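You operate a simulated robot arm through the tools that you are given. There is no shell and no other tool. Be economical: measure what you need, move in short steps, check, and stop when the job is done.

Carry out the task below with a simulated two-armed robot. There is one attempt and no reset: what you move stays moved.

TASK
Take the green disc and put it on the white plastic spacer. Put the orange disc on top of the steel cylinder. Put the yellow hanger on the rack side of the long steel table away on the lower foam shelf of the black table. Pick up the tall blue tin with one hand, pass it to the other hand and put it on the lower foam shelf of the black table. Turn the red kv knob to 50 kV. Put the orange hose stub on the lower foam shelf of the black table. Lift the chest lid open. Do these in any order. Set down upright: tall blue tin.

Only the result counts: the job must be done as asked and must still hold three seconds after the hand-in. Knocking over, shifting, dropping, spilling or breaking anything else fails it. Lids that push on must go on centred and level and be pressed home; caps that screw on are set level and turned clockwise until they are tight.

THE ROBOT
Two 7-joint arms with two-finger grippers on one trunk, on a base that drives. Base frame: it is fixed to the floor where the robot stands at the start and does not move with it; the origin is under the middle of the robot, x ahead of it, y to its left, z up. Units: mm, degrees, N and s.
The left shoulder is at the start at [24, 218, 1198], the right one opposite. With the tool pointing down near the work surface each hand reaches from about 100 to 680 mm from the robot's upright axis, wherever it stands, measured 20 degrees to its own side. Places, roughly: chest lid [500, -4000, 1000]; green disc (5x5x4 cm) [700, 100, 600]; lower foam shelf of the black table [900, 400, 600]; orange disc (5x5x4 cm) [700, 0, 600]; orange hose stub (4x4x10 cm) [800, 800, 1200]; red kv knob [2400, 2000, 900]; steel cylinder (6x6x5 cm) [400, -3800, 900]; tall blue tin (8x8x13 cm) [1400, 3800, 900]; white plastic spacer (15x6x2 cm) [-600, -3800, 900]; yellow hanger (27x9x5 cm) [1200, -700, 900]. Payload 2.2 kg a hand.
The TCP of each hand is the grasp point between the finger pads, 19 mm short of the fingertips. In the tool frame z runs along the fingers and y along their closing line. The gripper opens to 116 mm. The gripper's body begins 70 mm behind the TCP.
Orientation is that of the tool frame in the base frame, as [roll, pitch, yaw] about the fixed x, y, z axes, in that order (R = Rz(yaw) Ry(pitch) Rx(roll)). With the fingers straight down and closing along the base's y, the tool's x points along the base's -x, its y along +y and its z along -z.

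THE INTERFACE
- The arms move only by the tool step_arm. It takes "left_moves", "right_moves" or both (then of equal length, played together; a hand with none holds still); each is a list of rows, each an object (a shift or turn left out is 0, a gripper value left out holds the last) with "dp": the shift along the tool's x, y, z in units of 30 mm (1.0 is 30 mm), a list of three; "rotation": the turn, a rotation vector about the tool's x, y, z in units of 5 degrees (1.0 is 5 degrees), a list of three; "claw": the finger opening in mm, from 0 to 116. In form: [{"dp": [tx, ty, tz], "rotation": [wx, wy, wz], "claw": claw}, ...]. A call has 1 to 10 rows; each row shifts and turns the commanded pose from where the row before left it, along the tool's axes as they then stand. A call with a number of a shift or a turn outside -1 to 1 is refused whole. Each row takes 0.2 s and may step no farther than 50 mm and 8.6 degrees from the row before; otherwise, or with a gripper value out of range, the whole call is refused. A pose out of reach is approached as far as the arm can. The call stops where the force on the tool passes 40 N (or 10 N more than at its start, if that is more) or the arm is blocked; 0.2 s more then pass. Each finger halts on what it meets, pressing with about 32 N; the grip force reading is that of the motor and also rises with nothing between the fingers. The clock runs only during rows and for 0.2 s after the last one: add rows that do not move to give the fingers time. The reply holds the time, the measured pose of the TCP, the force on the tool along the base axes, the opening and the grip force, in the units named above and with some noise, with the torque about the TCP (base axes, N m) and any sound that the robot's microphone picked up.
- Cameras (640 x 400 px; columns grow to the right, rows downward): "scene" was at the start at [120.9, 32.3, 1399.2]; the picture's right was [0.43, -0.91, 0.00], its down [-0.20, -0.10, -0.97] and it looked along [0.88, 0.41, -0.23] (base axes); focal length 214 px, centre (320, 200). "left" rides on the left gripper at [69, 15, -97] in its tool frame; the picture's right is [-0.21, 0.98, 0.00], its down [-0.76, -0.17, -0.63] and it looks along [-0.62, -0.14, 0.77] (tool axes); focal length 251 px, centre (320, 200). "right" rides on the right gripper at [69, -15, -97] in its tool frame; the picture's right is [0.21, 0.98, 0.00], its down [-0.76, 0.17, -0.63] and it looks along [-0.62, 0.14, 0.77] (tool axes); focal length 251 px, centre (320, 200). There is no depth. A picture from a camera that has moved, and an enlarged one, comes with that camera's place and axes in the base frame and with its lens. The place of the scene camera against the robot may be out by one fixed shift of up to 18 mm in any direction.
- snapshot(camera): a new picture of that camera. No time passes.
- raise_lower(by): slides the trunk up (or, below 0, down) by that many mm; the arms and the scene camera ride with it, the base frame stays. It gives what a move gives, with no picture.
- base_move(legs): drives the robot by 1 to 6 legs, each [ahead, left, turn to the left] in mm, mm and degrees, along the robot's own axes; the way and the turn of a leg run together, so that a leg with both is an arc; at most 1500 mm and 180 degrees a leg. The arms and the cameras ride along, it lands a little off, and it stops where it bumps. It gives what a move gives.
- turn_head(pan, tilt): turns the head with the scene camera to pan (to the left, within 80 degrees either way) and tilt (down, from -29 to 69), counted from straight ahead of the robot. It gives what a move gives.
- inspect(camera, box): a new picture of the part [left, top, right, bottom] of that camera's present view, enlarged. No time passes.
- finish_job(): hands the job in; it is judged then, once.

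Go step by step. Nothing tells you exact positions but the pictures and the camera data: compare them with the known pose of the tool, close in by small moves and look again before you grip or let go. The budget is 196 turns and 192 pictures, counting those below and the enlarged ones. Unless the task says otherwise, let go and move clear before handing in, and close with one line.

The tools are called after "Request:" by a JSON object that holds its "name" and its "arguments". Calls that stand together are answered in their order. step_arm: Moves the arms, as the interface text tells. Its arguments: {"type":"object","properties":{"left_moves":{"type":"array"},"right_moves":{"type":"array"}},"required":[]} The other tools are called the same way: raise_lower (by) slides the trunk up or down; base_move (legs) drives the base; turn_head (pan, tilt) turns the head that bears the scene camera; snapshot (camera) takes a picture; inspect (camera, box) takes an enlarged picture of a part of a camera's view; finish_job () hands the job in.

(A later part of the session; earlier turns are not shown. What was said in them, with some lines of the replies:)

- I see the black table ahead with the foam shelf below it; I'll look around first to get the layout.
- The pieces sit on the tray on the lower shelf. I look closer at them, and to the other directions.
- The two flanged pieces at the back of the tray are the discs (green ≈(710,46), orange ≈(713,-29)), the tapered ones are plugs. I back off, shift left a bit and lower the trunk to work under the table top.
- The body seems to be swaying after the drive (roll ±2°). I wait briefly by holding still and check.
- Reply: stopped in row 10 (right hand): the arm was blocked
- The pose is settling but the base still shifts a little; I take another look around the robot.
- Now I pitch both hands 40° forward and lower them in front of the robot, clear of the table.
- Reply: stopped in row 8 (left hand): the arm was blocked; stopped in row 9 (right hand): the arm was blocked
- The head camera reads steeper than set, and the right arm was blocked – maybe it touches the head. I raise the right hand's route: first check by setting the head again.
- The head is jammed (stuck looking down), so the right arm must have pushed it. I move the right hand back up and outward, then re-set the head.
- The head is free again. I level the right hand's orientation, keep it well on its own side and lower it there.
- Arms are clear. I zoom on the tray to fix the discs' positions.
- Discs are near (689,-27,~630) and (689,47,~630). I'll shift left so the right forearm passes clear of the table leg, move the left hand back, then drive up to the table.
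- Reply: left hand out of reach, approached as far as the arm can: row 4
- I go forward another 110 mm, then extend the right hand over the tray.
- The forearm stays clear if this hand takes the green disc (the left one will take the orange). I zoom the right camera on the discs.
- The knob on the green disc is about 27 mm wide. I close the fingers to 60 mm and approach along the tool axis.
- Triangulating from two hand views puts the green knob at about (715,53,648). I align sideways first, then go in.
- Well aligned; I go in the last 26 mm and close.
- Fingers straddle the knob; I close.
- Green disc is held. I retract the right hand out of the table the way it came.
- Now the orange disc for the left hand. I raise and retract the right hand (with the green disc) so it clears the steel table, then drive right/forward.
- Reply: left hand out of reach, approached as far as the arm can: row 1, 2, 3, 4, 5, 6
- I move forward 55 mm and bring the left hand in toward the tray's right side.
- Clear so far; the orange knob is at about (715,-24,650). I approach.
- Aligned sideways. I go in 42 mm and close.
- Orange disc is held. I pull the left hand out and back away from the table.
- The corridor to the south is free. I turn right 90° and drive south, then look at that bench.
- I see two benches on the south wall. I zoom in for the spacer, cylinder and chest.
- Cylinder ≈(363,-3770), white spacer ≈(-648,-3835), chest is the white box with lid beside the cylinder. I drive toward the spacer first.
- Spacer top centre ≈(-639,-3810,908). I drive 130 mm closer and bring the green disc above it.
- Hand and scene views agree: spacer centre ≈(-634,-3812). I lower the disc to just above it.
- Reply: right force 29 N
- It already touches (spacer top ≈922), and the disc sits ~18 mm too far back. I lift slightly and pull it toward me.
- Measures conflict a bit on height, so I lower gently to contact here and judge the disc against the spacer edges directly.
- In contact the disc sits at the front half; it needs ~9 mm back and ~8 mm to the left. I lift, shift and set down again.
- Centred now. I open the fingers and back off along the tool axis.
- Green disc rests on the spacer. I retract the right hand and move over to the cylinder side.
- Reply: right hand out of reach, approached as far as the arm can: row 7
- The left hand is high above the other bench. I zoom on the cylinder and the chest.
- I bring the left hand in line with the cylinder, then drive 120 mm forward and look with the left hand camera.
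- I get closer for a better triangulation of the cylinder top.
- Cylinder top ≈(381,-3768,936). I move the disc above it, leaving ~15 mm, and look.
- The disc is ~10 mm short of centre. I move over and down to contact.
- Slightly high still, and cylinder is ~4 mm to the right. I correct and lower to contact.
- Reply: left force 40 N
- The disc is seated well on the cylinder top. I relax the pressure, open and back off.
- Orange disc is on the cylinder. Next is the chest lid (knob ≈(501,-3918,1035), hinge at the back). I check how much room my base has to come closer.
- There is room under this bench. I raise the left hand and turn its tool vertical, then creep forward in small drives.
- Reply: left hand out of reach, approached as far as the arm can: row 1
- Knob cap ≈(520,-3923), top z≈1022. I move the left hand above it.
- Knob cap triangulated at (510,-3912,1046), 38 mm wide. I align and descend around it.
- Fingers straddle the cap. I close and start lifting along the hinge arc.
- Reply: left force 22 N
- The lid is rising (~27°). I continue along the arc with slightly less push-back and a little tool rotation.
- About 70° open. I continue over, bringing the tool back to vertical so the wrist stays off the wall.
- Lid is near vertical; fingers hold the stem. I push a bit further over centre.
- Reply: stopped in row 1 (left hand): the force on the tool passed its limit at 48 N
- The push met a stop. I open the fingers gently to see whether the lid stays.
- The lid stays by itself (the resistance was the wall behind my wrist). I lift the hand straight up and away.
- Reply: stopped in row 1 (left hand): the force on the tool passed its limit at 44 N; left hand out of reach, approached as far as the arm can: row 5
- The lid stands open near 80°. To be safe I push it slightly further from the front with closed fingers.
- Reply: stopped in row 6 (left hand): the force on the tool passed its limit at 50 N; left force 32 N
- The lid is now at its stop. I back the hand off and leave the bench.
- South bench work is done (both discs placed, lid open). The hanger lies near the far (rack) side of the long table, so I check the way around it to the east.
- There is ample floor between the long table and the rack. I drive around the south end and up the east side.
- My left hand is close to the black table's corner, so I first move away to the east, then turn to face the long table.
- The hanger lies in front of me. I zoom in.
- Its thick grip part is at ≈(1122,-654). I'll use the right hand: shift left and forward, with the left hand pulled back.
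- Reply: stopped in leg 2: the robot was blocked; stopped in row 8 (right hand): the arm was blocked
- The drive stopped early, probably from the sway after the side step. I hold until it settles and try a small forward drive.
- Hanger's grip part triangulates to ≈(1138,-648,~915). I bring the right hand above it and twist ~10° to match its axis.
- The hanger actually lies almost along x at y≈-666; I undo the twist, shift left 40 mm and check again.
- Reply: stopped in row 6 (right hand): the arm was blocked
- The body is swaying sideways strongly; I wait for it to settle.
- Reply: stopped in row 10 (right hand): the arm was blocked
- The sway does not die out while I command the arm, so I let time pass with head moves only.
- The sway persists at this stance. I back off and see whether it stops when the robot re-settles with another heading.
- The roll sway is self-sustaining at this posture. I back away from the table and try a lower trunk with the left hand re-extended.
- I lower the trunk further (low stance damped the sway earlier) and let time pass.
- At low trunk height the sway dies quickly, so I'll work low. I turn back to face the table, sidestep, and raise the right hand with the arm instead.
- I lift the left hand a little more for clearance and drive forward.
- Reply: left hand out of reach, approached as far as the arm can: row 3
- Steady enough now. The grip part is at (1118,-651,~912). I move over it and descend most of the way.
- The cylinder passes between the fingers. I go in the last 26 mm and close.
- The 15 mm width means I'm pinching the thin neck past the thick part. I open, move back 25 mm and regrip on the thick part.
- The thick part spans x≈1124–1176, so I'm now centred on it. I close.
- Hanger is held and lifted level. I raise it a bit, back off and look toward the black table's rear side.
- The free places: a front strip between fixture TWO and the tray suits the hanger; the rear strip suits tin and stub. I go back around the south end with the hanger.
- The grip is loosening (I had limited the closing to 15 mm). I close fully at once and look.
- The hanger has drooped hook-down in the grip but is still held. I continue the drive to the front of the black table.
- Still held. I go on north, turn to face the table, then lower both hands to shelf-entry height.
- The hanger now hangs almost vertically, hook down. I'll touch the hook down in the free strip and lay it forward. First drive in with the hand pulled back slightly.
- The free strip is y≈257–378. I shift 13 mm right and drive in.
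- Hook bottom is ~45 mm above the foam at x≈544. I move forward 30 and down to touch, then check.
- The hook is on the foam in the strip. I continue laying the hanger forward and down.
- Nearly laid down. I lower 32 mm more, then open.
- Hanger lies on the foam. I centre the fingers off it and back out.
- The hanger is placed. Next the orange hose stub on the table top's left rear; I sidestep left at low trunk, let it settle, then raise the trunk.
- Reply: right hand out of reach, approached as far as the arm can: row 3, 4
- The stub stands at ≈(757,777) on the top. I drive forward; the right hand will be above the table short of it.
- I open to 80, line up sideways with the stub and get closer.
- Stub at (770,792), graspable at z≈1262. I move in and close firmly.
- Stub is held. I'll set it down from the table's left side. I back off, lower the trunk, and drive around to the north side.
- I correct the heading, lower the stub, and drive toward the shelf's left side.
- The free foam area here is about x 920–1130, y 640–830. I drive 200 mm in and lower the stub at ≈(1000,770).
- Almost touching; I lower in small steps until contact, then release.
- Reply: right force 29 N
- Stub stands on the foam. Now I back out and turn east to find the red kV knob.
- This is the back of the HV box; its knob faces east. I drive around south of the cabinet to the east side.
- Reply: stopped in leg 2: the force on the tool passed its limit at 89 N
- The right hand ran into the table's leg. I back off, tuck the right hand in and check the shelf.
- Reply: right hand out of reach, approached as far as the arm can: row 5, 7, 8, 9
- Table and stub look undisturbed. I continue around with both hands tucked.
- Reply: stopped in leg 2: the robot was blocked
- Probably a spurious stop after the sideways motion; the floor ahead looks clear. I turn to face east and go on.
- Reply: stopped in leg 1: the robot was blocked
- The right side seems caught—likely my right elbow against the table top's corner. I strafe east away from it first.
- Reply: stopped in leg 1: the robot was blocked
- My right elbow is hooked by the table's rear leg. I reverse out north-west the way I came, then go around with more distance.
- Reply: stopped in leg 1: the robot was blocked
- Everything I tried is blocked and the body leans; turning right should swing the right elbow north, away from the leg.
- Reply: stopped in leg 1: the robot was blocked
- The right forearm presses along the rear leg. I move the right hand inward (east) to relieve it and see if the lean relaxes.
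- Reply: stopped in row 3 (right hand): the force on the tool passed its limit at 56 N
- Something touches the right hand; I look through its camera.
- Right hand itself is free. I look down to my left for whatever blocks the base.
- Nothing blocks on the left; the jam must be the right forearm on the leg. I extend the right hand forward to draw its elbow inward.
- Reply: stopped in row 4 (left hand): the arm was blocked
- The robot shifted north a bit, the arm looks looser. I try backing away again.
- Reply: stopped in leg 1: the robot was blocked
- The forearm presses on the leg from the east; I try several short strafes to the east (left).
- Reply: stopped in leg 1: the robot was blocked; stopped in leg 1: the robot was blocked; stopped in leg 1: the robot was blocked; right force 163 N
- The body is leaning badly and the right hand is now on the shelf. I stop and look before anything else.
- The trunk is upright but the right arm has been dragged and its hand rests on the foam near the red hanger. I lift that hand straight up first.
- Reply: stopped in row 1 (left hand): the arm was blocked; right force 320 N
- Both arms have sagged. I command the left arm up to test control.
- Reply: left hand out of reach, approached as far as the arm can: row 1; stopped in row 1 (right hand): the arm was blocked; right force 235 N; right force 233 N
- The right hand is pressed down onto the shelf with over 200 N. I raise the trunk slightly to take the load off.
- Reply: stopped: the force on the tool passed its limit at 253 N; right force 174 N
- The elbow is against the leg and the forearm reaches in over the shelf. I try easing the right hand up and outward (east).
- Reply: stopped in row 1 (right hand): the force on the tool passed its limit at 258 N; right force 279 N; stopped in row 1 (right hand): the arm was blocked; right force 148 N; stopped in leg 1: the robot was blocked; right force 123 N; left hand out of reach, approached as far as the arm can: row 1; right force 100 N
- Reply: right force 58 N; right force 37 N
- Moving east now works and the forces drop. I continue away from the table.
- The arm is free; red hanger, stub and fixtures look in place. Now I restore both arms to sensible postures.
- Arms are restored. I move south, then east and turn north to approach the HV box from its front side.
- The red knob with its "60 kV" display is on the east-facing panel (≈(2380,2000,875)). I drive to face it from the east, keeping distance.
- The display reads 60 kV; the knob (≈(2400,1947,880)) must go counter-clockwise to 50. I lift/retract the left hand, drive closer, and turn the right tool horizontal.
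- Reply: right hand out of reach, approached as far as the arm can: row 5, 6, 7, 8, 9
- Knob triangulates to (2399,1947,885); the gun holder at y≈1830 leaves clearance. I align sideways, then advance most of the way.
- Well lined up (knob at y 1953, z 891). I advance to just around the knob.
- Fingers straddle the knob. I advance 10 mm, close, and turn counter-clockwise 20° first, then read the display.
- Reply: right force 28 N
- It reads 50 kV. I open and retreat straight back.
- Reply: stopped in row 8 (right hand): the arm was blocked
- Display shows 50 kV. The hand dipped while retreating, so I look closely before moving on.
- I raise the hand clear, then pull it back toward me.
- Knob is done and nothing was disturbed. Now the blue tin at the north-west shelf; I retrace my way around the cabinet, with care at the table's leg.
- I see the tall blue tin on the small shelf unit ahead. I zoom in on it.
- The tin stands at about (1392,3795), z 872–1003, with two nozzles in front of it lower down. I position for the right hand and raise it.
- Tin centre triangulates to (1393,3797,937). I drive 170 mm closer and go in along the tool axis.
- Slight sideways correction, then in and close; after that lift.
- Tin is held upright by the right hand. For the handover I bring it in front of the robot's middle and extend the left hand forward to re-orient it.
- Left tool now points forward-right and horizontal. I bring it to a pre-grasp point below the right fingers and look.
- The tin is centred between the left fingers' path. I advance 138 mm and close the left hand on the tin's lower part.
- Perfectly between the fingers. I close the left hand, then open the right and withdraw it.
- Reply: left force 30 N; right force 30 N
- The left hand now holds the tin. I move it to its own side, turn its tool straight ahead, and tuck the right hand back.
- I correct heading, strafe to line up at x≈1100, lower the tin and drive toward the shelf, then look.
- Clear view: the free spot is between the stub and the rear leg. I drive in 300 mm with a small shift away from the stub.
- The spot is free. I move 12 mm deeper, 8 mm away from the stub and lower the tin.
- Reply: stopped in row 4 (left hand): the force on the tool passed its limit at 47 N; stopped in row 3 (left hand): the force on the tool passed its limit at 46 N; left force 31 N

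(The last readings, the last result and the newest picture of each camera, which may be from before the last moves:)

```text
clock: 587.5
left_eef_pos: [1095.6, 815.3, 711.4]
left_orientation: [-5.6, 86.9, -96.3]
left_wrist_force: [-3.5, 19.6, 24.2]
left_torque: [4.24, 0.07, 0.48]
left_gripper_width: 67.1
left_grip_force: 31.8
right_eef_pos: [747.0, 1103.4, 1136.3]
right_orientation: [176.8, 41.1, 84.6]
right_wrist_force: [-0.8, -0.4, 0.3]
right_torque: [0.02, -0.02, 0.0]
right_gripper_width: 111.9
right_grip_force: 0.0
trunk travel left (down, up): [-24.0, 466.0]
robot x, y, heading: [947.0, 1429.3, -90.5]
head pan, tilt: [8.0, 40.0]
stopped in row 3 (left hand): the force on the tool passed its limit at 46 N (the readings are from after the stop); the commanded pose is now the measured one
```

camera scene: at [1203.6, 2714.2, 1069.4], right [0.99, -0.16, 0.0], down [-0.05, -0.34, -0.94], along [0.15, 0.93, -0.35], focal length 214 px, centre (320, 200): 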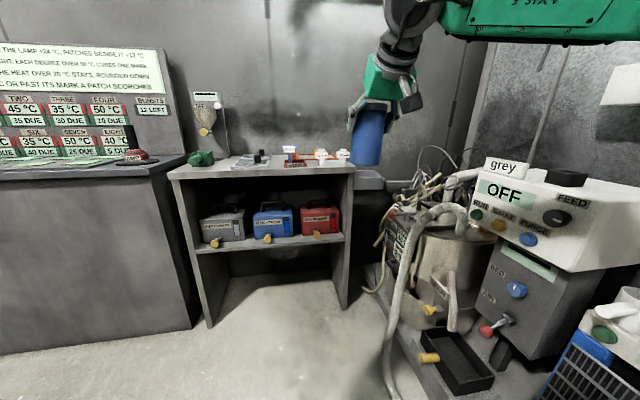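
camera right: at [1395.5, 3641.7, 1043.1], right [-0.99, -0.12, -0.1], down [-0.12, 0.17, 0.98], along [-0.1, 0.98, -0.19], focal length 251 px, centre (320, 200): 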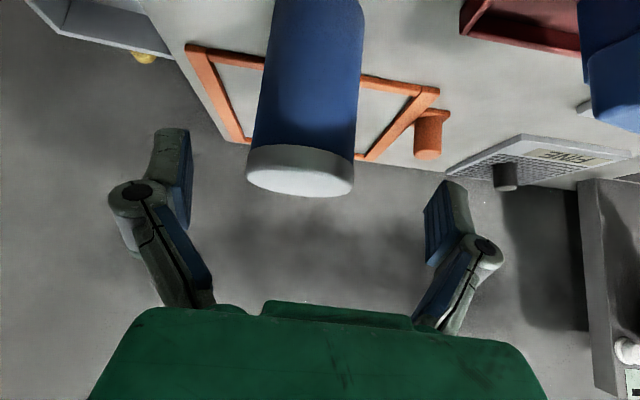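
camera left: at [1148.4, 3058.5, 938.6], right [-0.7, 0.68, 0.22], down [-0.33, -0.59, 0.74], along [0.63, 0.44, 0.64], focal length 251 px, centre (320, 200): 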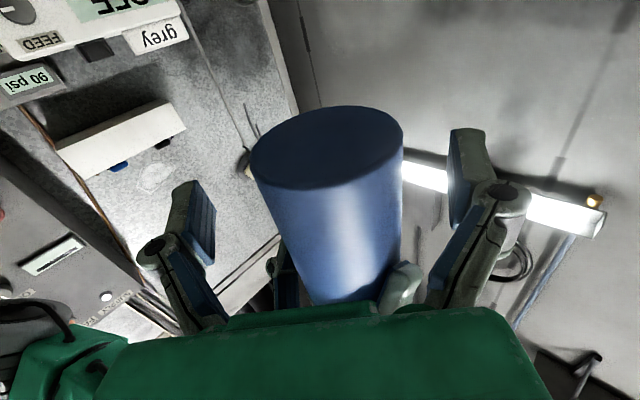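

The camera bracket touches the shelf surface behind the tin, so the shelf reaches further out than I thought. I lift, back off 40 mm and lower again.

Request:
{"name": "step_arm", "arguments": {"left_moves": [{"dp": [-0.7, 0, 0]}, {"dp": [0, 0, -0.7]}, {"dp": [0, 0, -0.7]}, {}, {"dp": [0.6, 0, 0]}, {"dp": [0.6, 0, 0]}, {"dp": [0.6, 0, 0]}, {}]}}

```text
clock: 589.3
left_eef_pos: [1096.6, 854.3, 674.7]
left_orientation: [-6.0, 87.2, -96.7]
left_wrist_force: [0.4, 0.3, -3.6]
left_torque: [0.04, 0.0, 0.01]
left_gripper_width: 67.3
left_grip_force: 32.4
right_eef_pos: [746.1, 1100.7, 1135.1]
right_orientation: [176.9, 40.9, 84.6]
right_wrist_force: [0.0, -0.4, 0.0]
right_torque: [-0.02, -0.02, 0.01]
right_gripper_width: 112.0
right_grip_force: 0.0
trunk travel left (down, up): [-24.0, 466.0]
robot x, y, heading: [940.8, 1430.6, -90.5]
head pan, tilt: [8.0, 40.0]
```

No contact now: the bracket hangs outside the edge. I lower gently to contact.

Request:
{"name": "step_arm", "arguments": {"left_moves": [{"dp": [0.35, 0, 0.1]}, {"dp": [0.3, 0, 0.1]}, {"dp": [0.15, 0, 0]}, {"dp": [0.12, 0, 0]}, {"dp": [0.12, 0, 0]}, {}]}}

Request:
{"name": "inspect", "arguments": {"camera": "scene", "box": [200, 120, 360, 240]}}

```text
clock: 590.7
left_eef_pos: [1096.9, 846.2, 642.1]
left_orientation: [-5.9, 87.1, -96.7]
left_wrist_force: [-0.3, -1.1, -3.4]
left_torque: [0.05, 0.02, -0.02]
left_gripper_width: 67.6
left_grip_force: 32.0
right_eef_pos: [747.8, 1099.8, 1135.4]
right_orientation: [176.9, 40.9, 84.5]
right_wrist_force: [0.1, 0.0, -0.8]
right_torque: [-0.01, 0.01, -0.03]
right_gripper_width: 112.2
right_grip_force: 0.0
trunk travel left (down, up): [-24.0, 466.0]
robot x, y, heading: [944.0, 1430.4, -90.4]
head pan, tilt: [8.0, 40.0]
```

```text
3.33 times, centred on (280, 180) of scene
camera zoom: at [946.0, 1294.2, 1038.0], right [-0.99, -0.13, 0.0], down [-0.08, 0.64, -0.76], along [0.1, -0.76, -0.65], focal length 715 px, centre (453, 267)
```

zoom: 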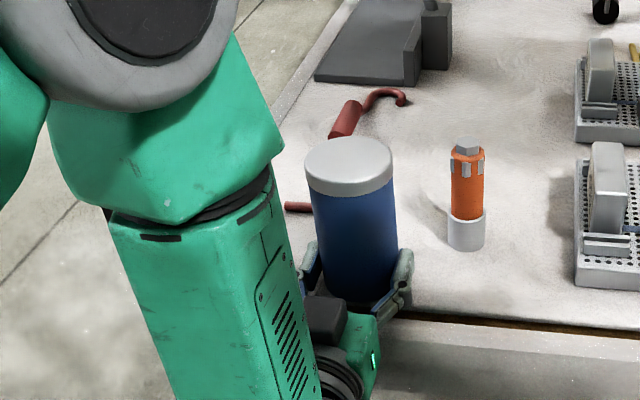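

I try nudging the tin 8 mm deeper, then lower the last few millimetres to contact.

Request:
{"name": "step_arm", "arguments": {"left_moves": [{"dp": [0, 0, 0.15]}, {"dp": [0, 0, 0.15]}, {}]}}

Request:
{"name": "step_arm", "arguments": {"left_moves": [{"dp": [0.1, 0, 0]}, {"dp": [0.1, 0, 0]}, {"dp": [0.1, 0, 0]}, {}]}}

```text
clock: 591.5
left_eef_pos: [1098.1, 836.1, 642.2]
left_orientation: [-6.1, 87.2, -96.7]
left_wrist_force: [0.3, 0.6, -3.1]
left_torque: [0.04, 0.02, -0.02]
left_gripper_width: 67.1
left_grip_force: 32.2
right_eef_pos: [746.8, 1101.3, 1136.2]
right_orientation: [176.9, 40.9, 84.6]
right_wrist_force: [-0.6, -0.2, -0.4]
right_torque: [-0.01, 0.02, -0.01]
right_gripper_width: 112.0
right_grip_force: 0.0
trunk travel left (down, up): [-24.0, 466.0]
robot x, y, heading: [944.7, 1434.9, -90.8]
head pan, tilt: [8.0, 40.0]
```

```text
clock: 592.5
left_eef_pos: [1097.1, 835.2, 638.1]
left_orientation: [-4.4, 86.6, -95.0]
left_wrist_force: [0.9, -2.2, 29.8]
left_torque: [-0.3, -0.37, -0.31]
left_gripper_width: 67.6
left_grip_force: 32.3
right_eef_pos: [746.9, 1100.2, 1136.8]
right_orientation: [176.8, 41.1, 84.5]
right_wrist_force: [0.2, 0.1, 0.4]
right_torque: [0.01, -0.01, 0.02]
right_gripper_width: 112.2
right_grip_force: 0.0
trunk travel left (down, up): [-24.0, 466.0]
robot x, y, heading: [940.4, 1433.2, -90.5]
head pan, tilt: [8.0, 40.0]
```

The tin is on the foam. I relax, open the left hand and withdraw straight back.

Request:
{"name": "step_arm", "arguments": {"left_moves": [{"dp": [-0.04, 0, 0]}, {"claw": 80}, {"claw": 108}, {}, {}, {"dp": [0, 0, -0.4]}, {"dp": [0, 0, -0.8]}, {"dp": [0, 0, -0.8]}, {"dp": [0, 0, -0.8]}, {"dp": [0, 0, -0.8]}]}}

Request:
{"name": "base_move", "arguments": {"legs": [[-400, 0, 0]]}}

Request:
{"name": "turn_head", "arguments": {"pan": 5, "tilt": 28}}

Request:
{"name": "inspect", "arguments": {"camera": "scene", "box": [180, 80, 460, 260]}}

```text
clock: 594.0
left_eef_pos: [1100.3, 850.9, 635.4]
left_orientation: [-7.1, 86.8, -97.6]
left_wrist_force: [-0.4, 0.1, -0.3]
left_torque: [-0.02, -0.01, 0.02]
left_gripper_width: 108.2
left_grip_force: 0.0
right_eef_pos: [751.5, 1103.3, 1137.0]
right_orientation: [177.1, 41.1, 84.8]
right_wrist_force: [0.4, -0.2, -0.3]
right_torque: [-0.01, -0.02, -0.02]
right_gripper_width: 112.2
right_grip_force: 0.2
trunk travel left (down, up): [-24.0, 466.0]
robot x, y, heading: [940.4, 1433.2, -90.7]
head pan, tilt: [8.0, 40.0]
stopped in row 7 (left hand): the force on the tool passed its limit at 49 N (the readings are from after the stop); the commanded pose is now the measured one
```

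```text
clock: 596.5
left_eef_pos: [1103.6, 1251.9, 634.5]
left_orientation: [-6.0, 86.8, -96.1]
left_wrist_force: [-0.2, -0.1, 1.2]
left_torque: [0.04, -0.01, 0.02]
left_gripper_width: 108.1
left_grip_force: 0.1
right_eef_pos: [753.3, 1503.2, 1137.3]
right_orientation: [177.0, 41.1, 84.8]
right_wrist_force: [0.1, 0.0, -0.1]
right_torque: [-0.05, 0.0, 0.02]
right_gripper_width: 112.1
right_grip_force: 0.0
trunk travel left (down, up): [-24.0, 466.0]
robot x, y, heading: [948.9, 1832.5, -90.5]
head pan, tilt: [8.0, 40.0]
```

```text
clock: 597.2
left_eef_pos: [1104.3, 1252.3, 636.6]
left_orientation: [-5.7, 86.6, -96.0]
left_wrist_force: [0.1, 0.9, 1.3]
left_torque: [-0.02, -0.02, 0.02]
left_gripper_width: 108.1
left_grip_force: 0.0
right_eef_pos: [754.0, 1505.6, 1137.6]
right_orientation: [177.1, 41.2, 84.8]
right_wrist_force: [-0.2, 0.3, 0.2]
right_torque: [-0.02, -0.03, -0.01]
right_gripper_width: 112.2
right_grip_force: 0.0
trunk travel left (down, up): [-24.0, 466.0]
robot x, y, heading: [946.7, 1832.1, -90.3]
head pan, tilt: [5.0, 28.0]
```

```text
2.22 times, centred on (320, 170) of scene
camera zoom: at [945.3, 1689.3, 1056.5], right [-1.0, -0.08, 0.0], down [-0.04, 0.47, -0.88], along [0.07, -0.88, -0.47], focal length 477 px, centre (320, 267)
```

zoom: 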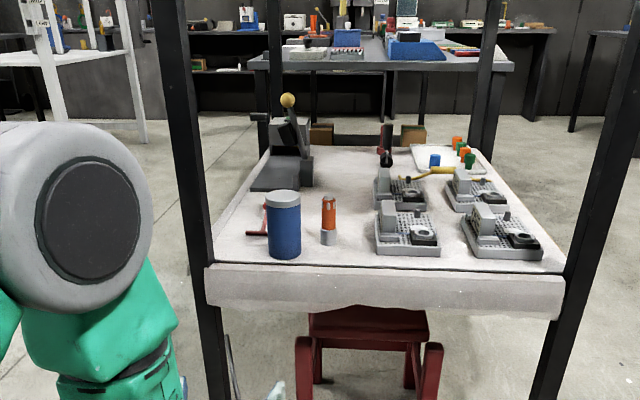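

I see the tin upright on the foam, the stub and the yellow hanger also on the lower shelf, and both hands clear. One thing to know: on the way my right arm got caught at the black table and its hand pressed on that shelf near the red hanger. The red hanger still lies there but may have moved a little. I hand in now.

Request:
{"name": "finish_job", "arguments": {}}

```text
The job is handed in.
```

I did all seven parts and handed the job in, but my right arm got caught on the black table partway through. The hand pressed hard on the lower shelf next to the red hanger there. From what I could see afterwards nothing had fallen, but I can't rule out that the red hanger shifted slightly.
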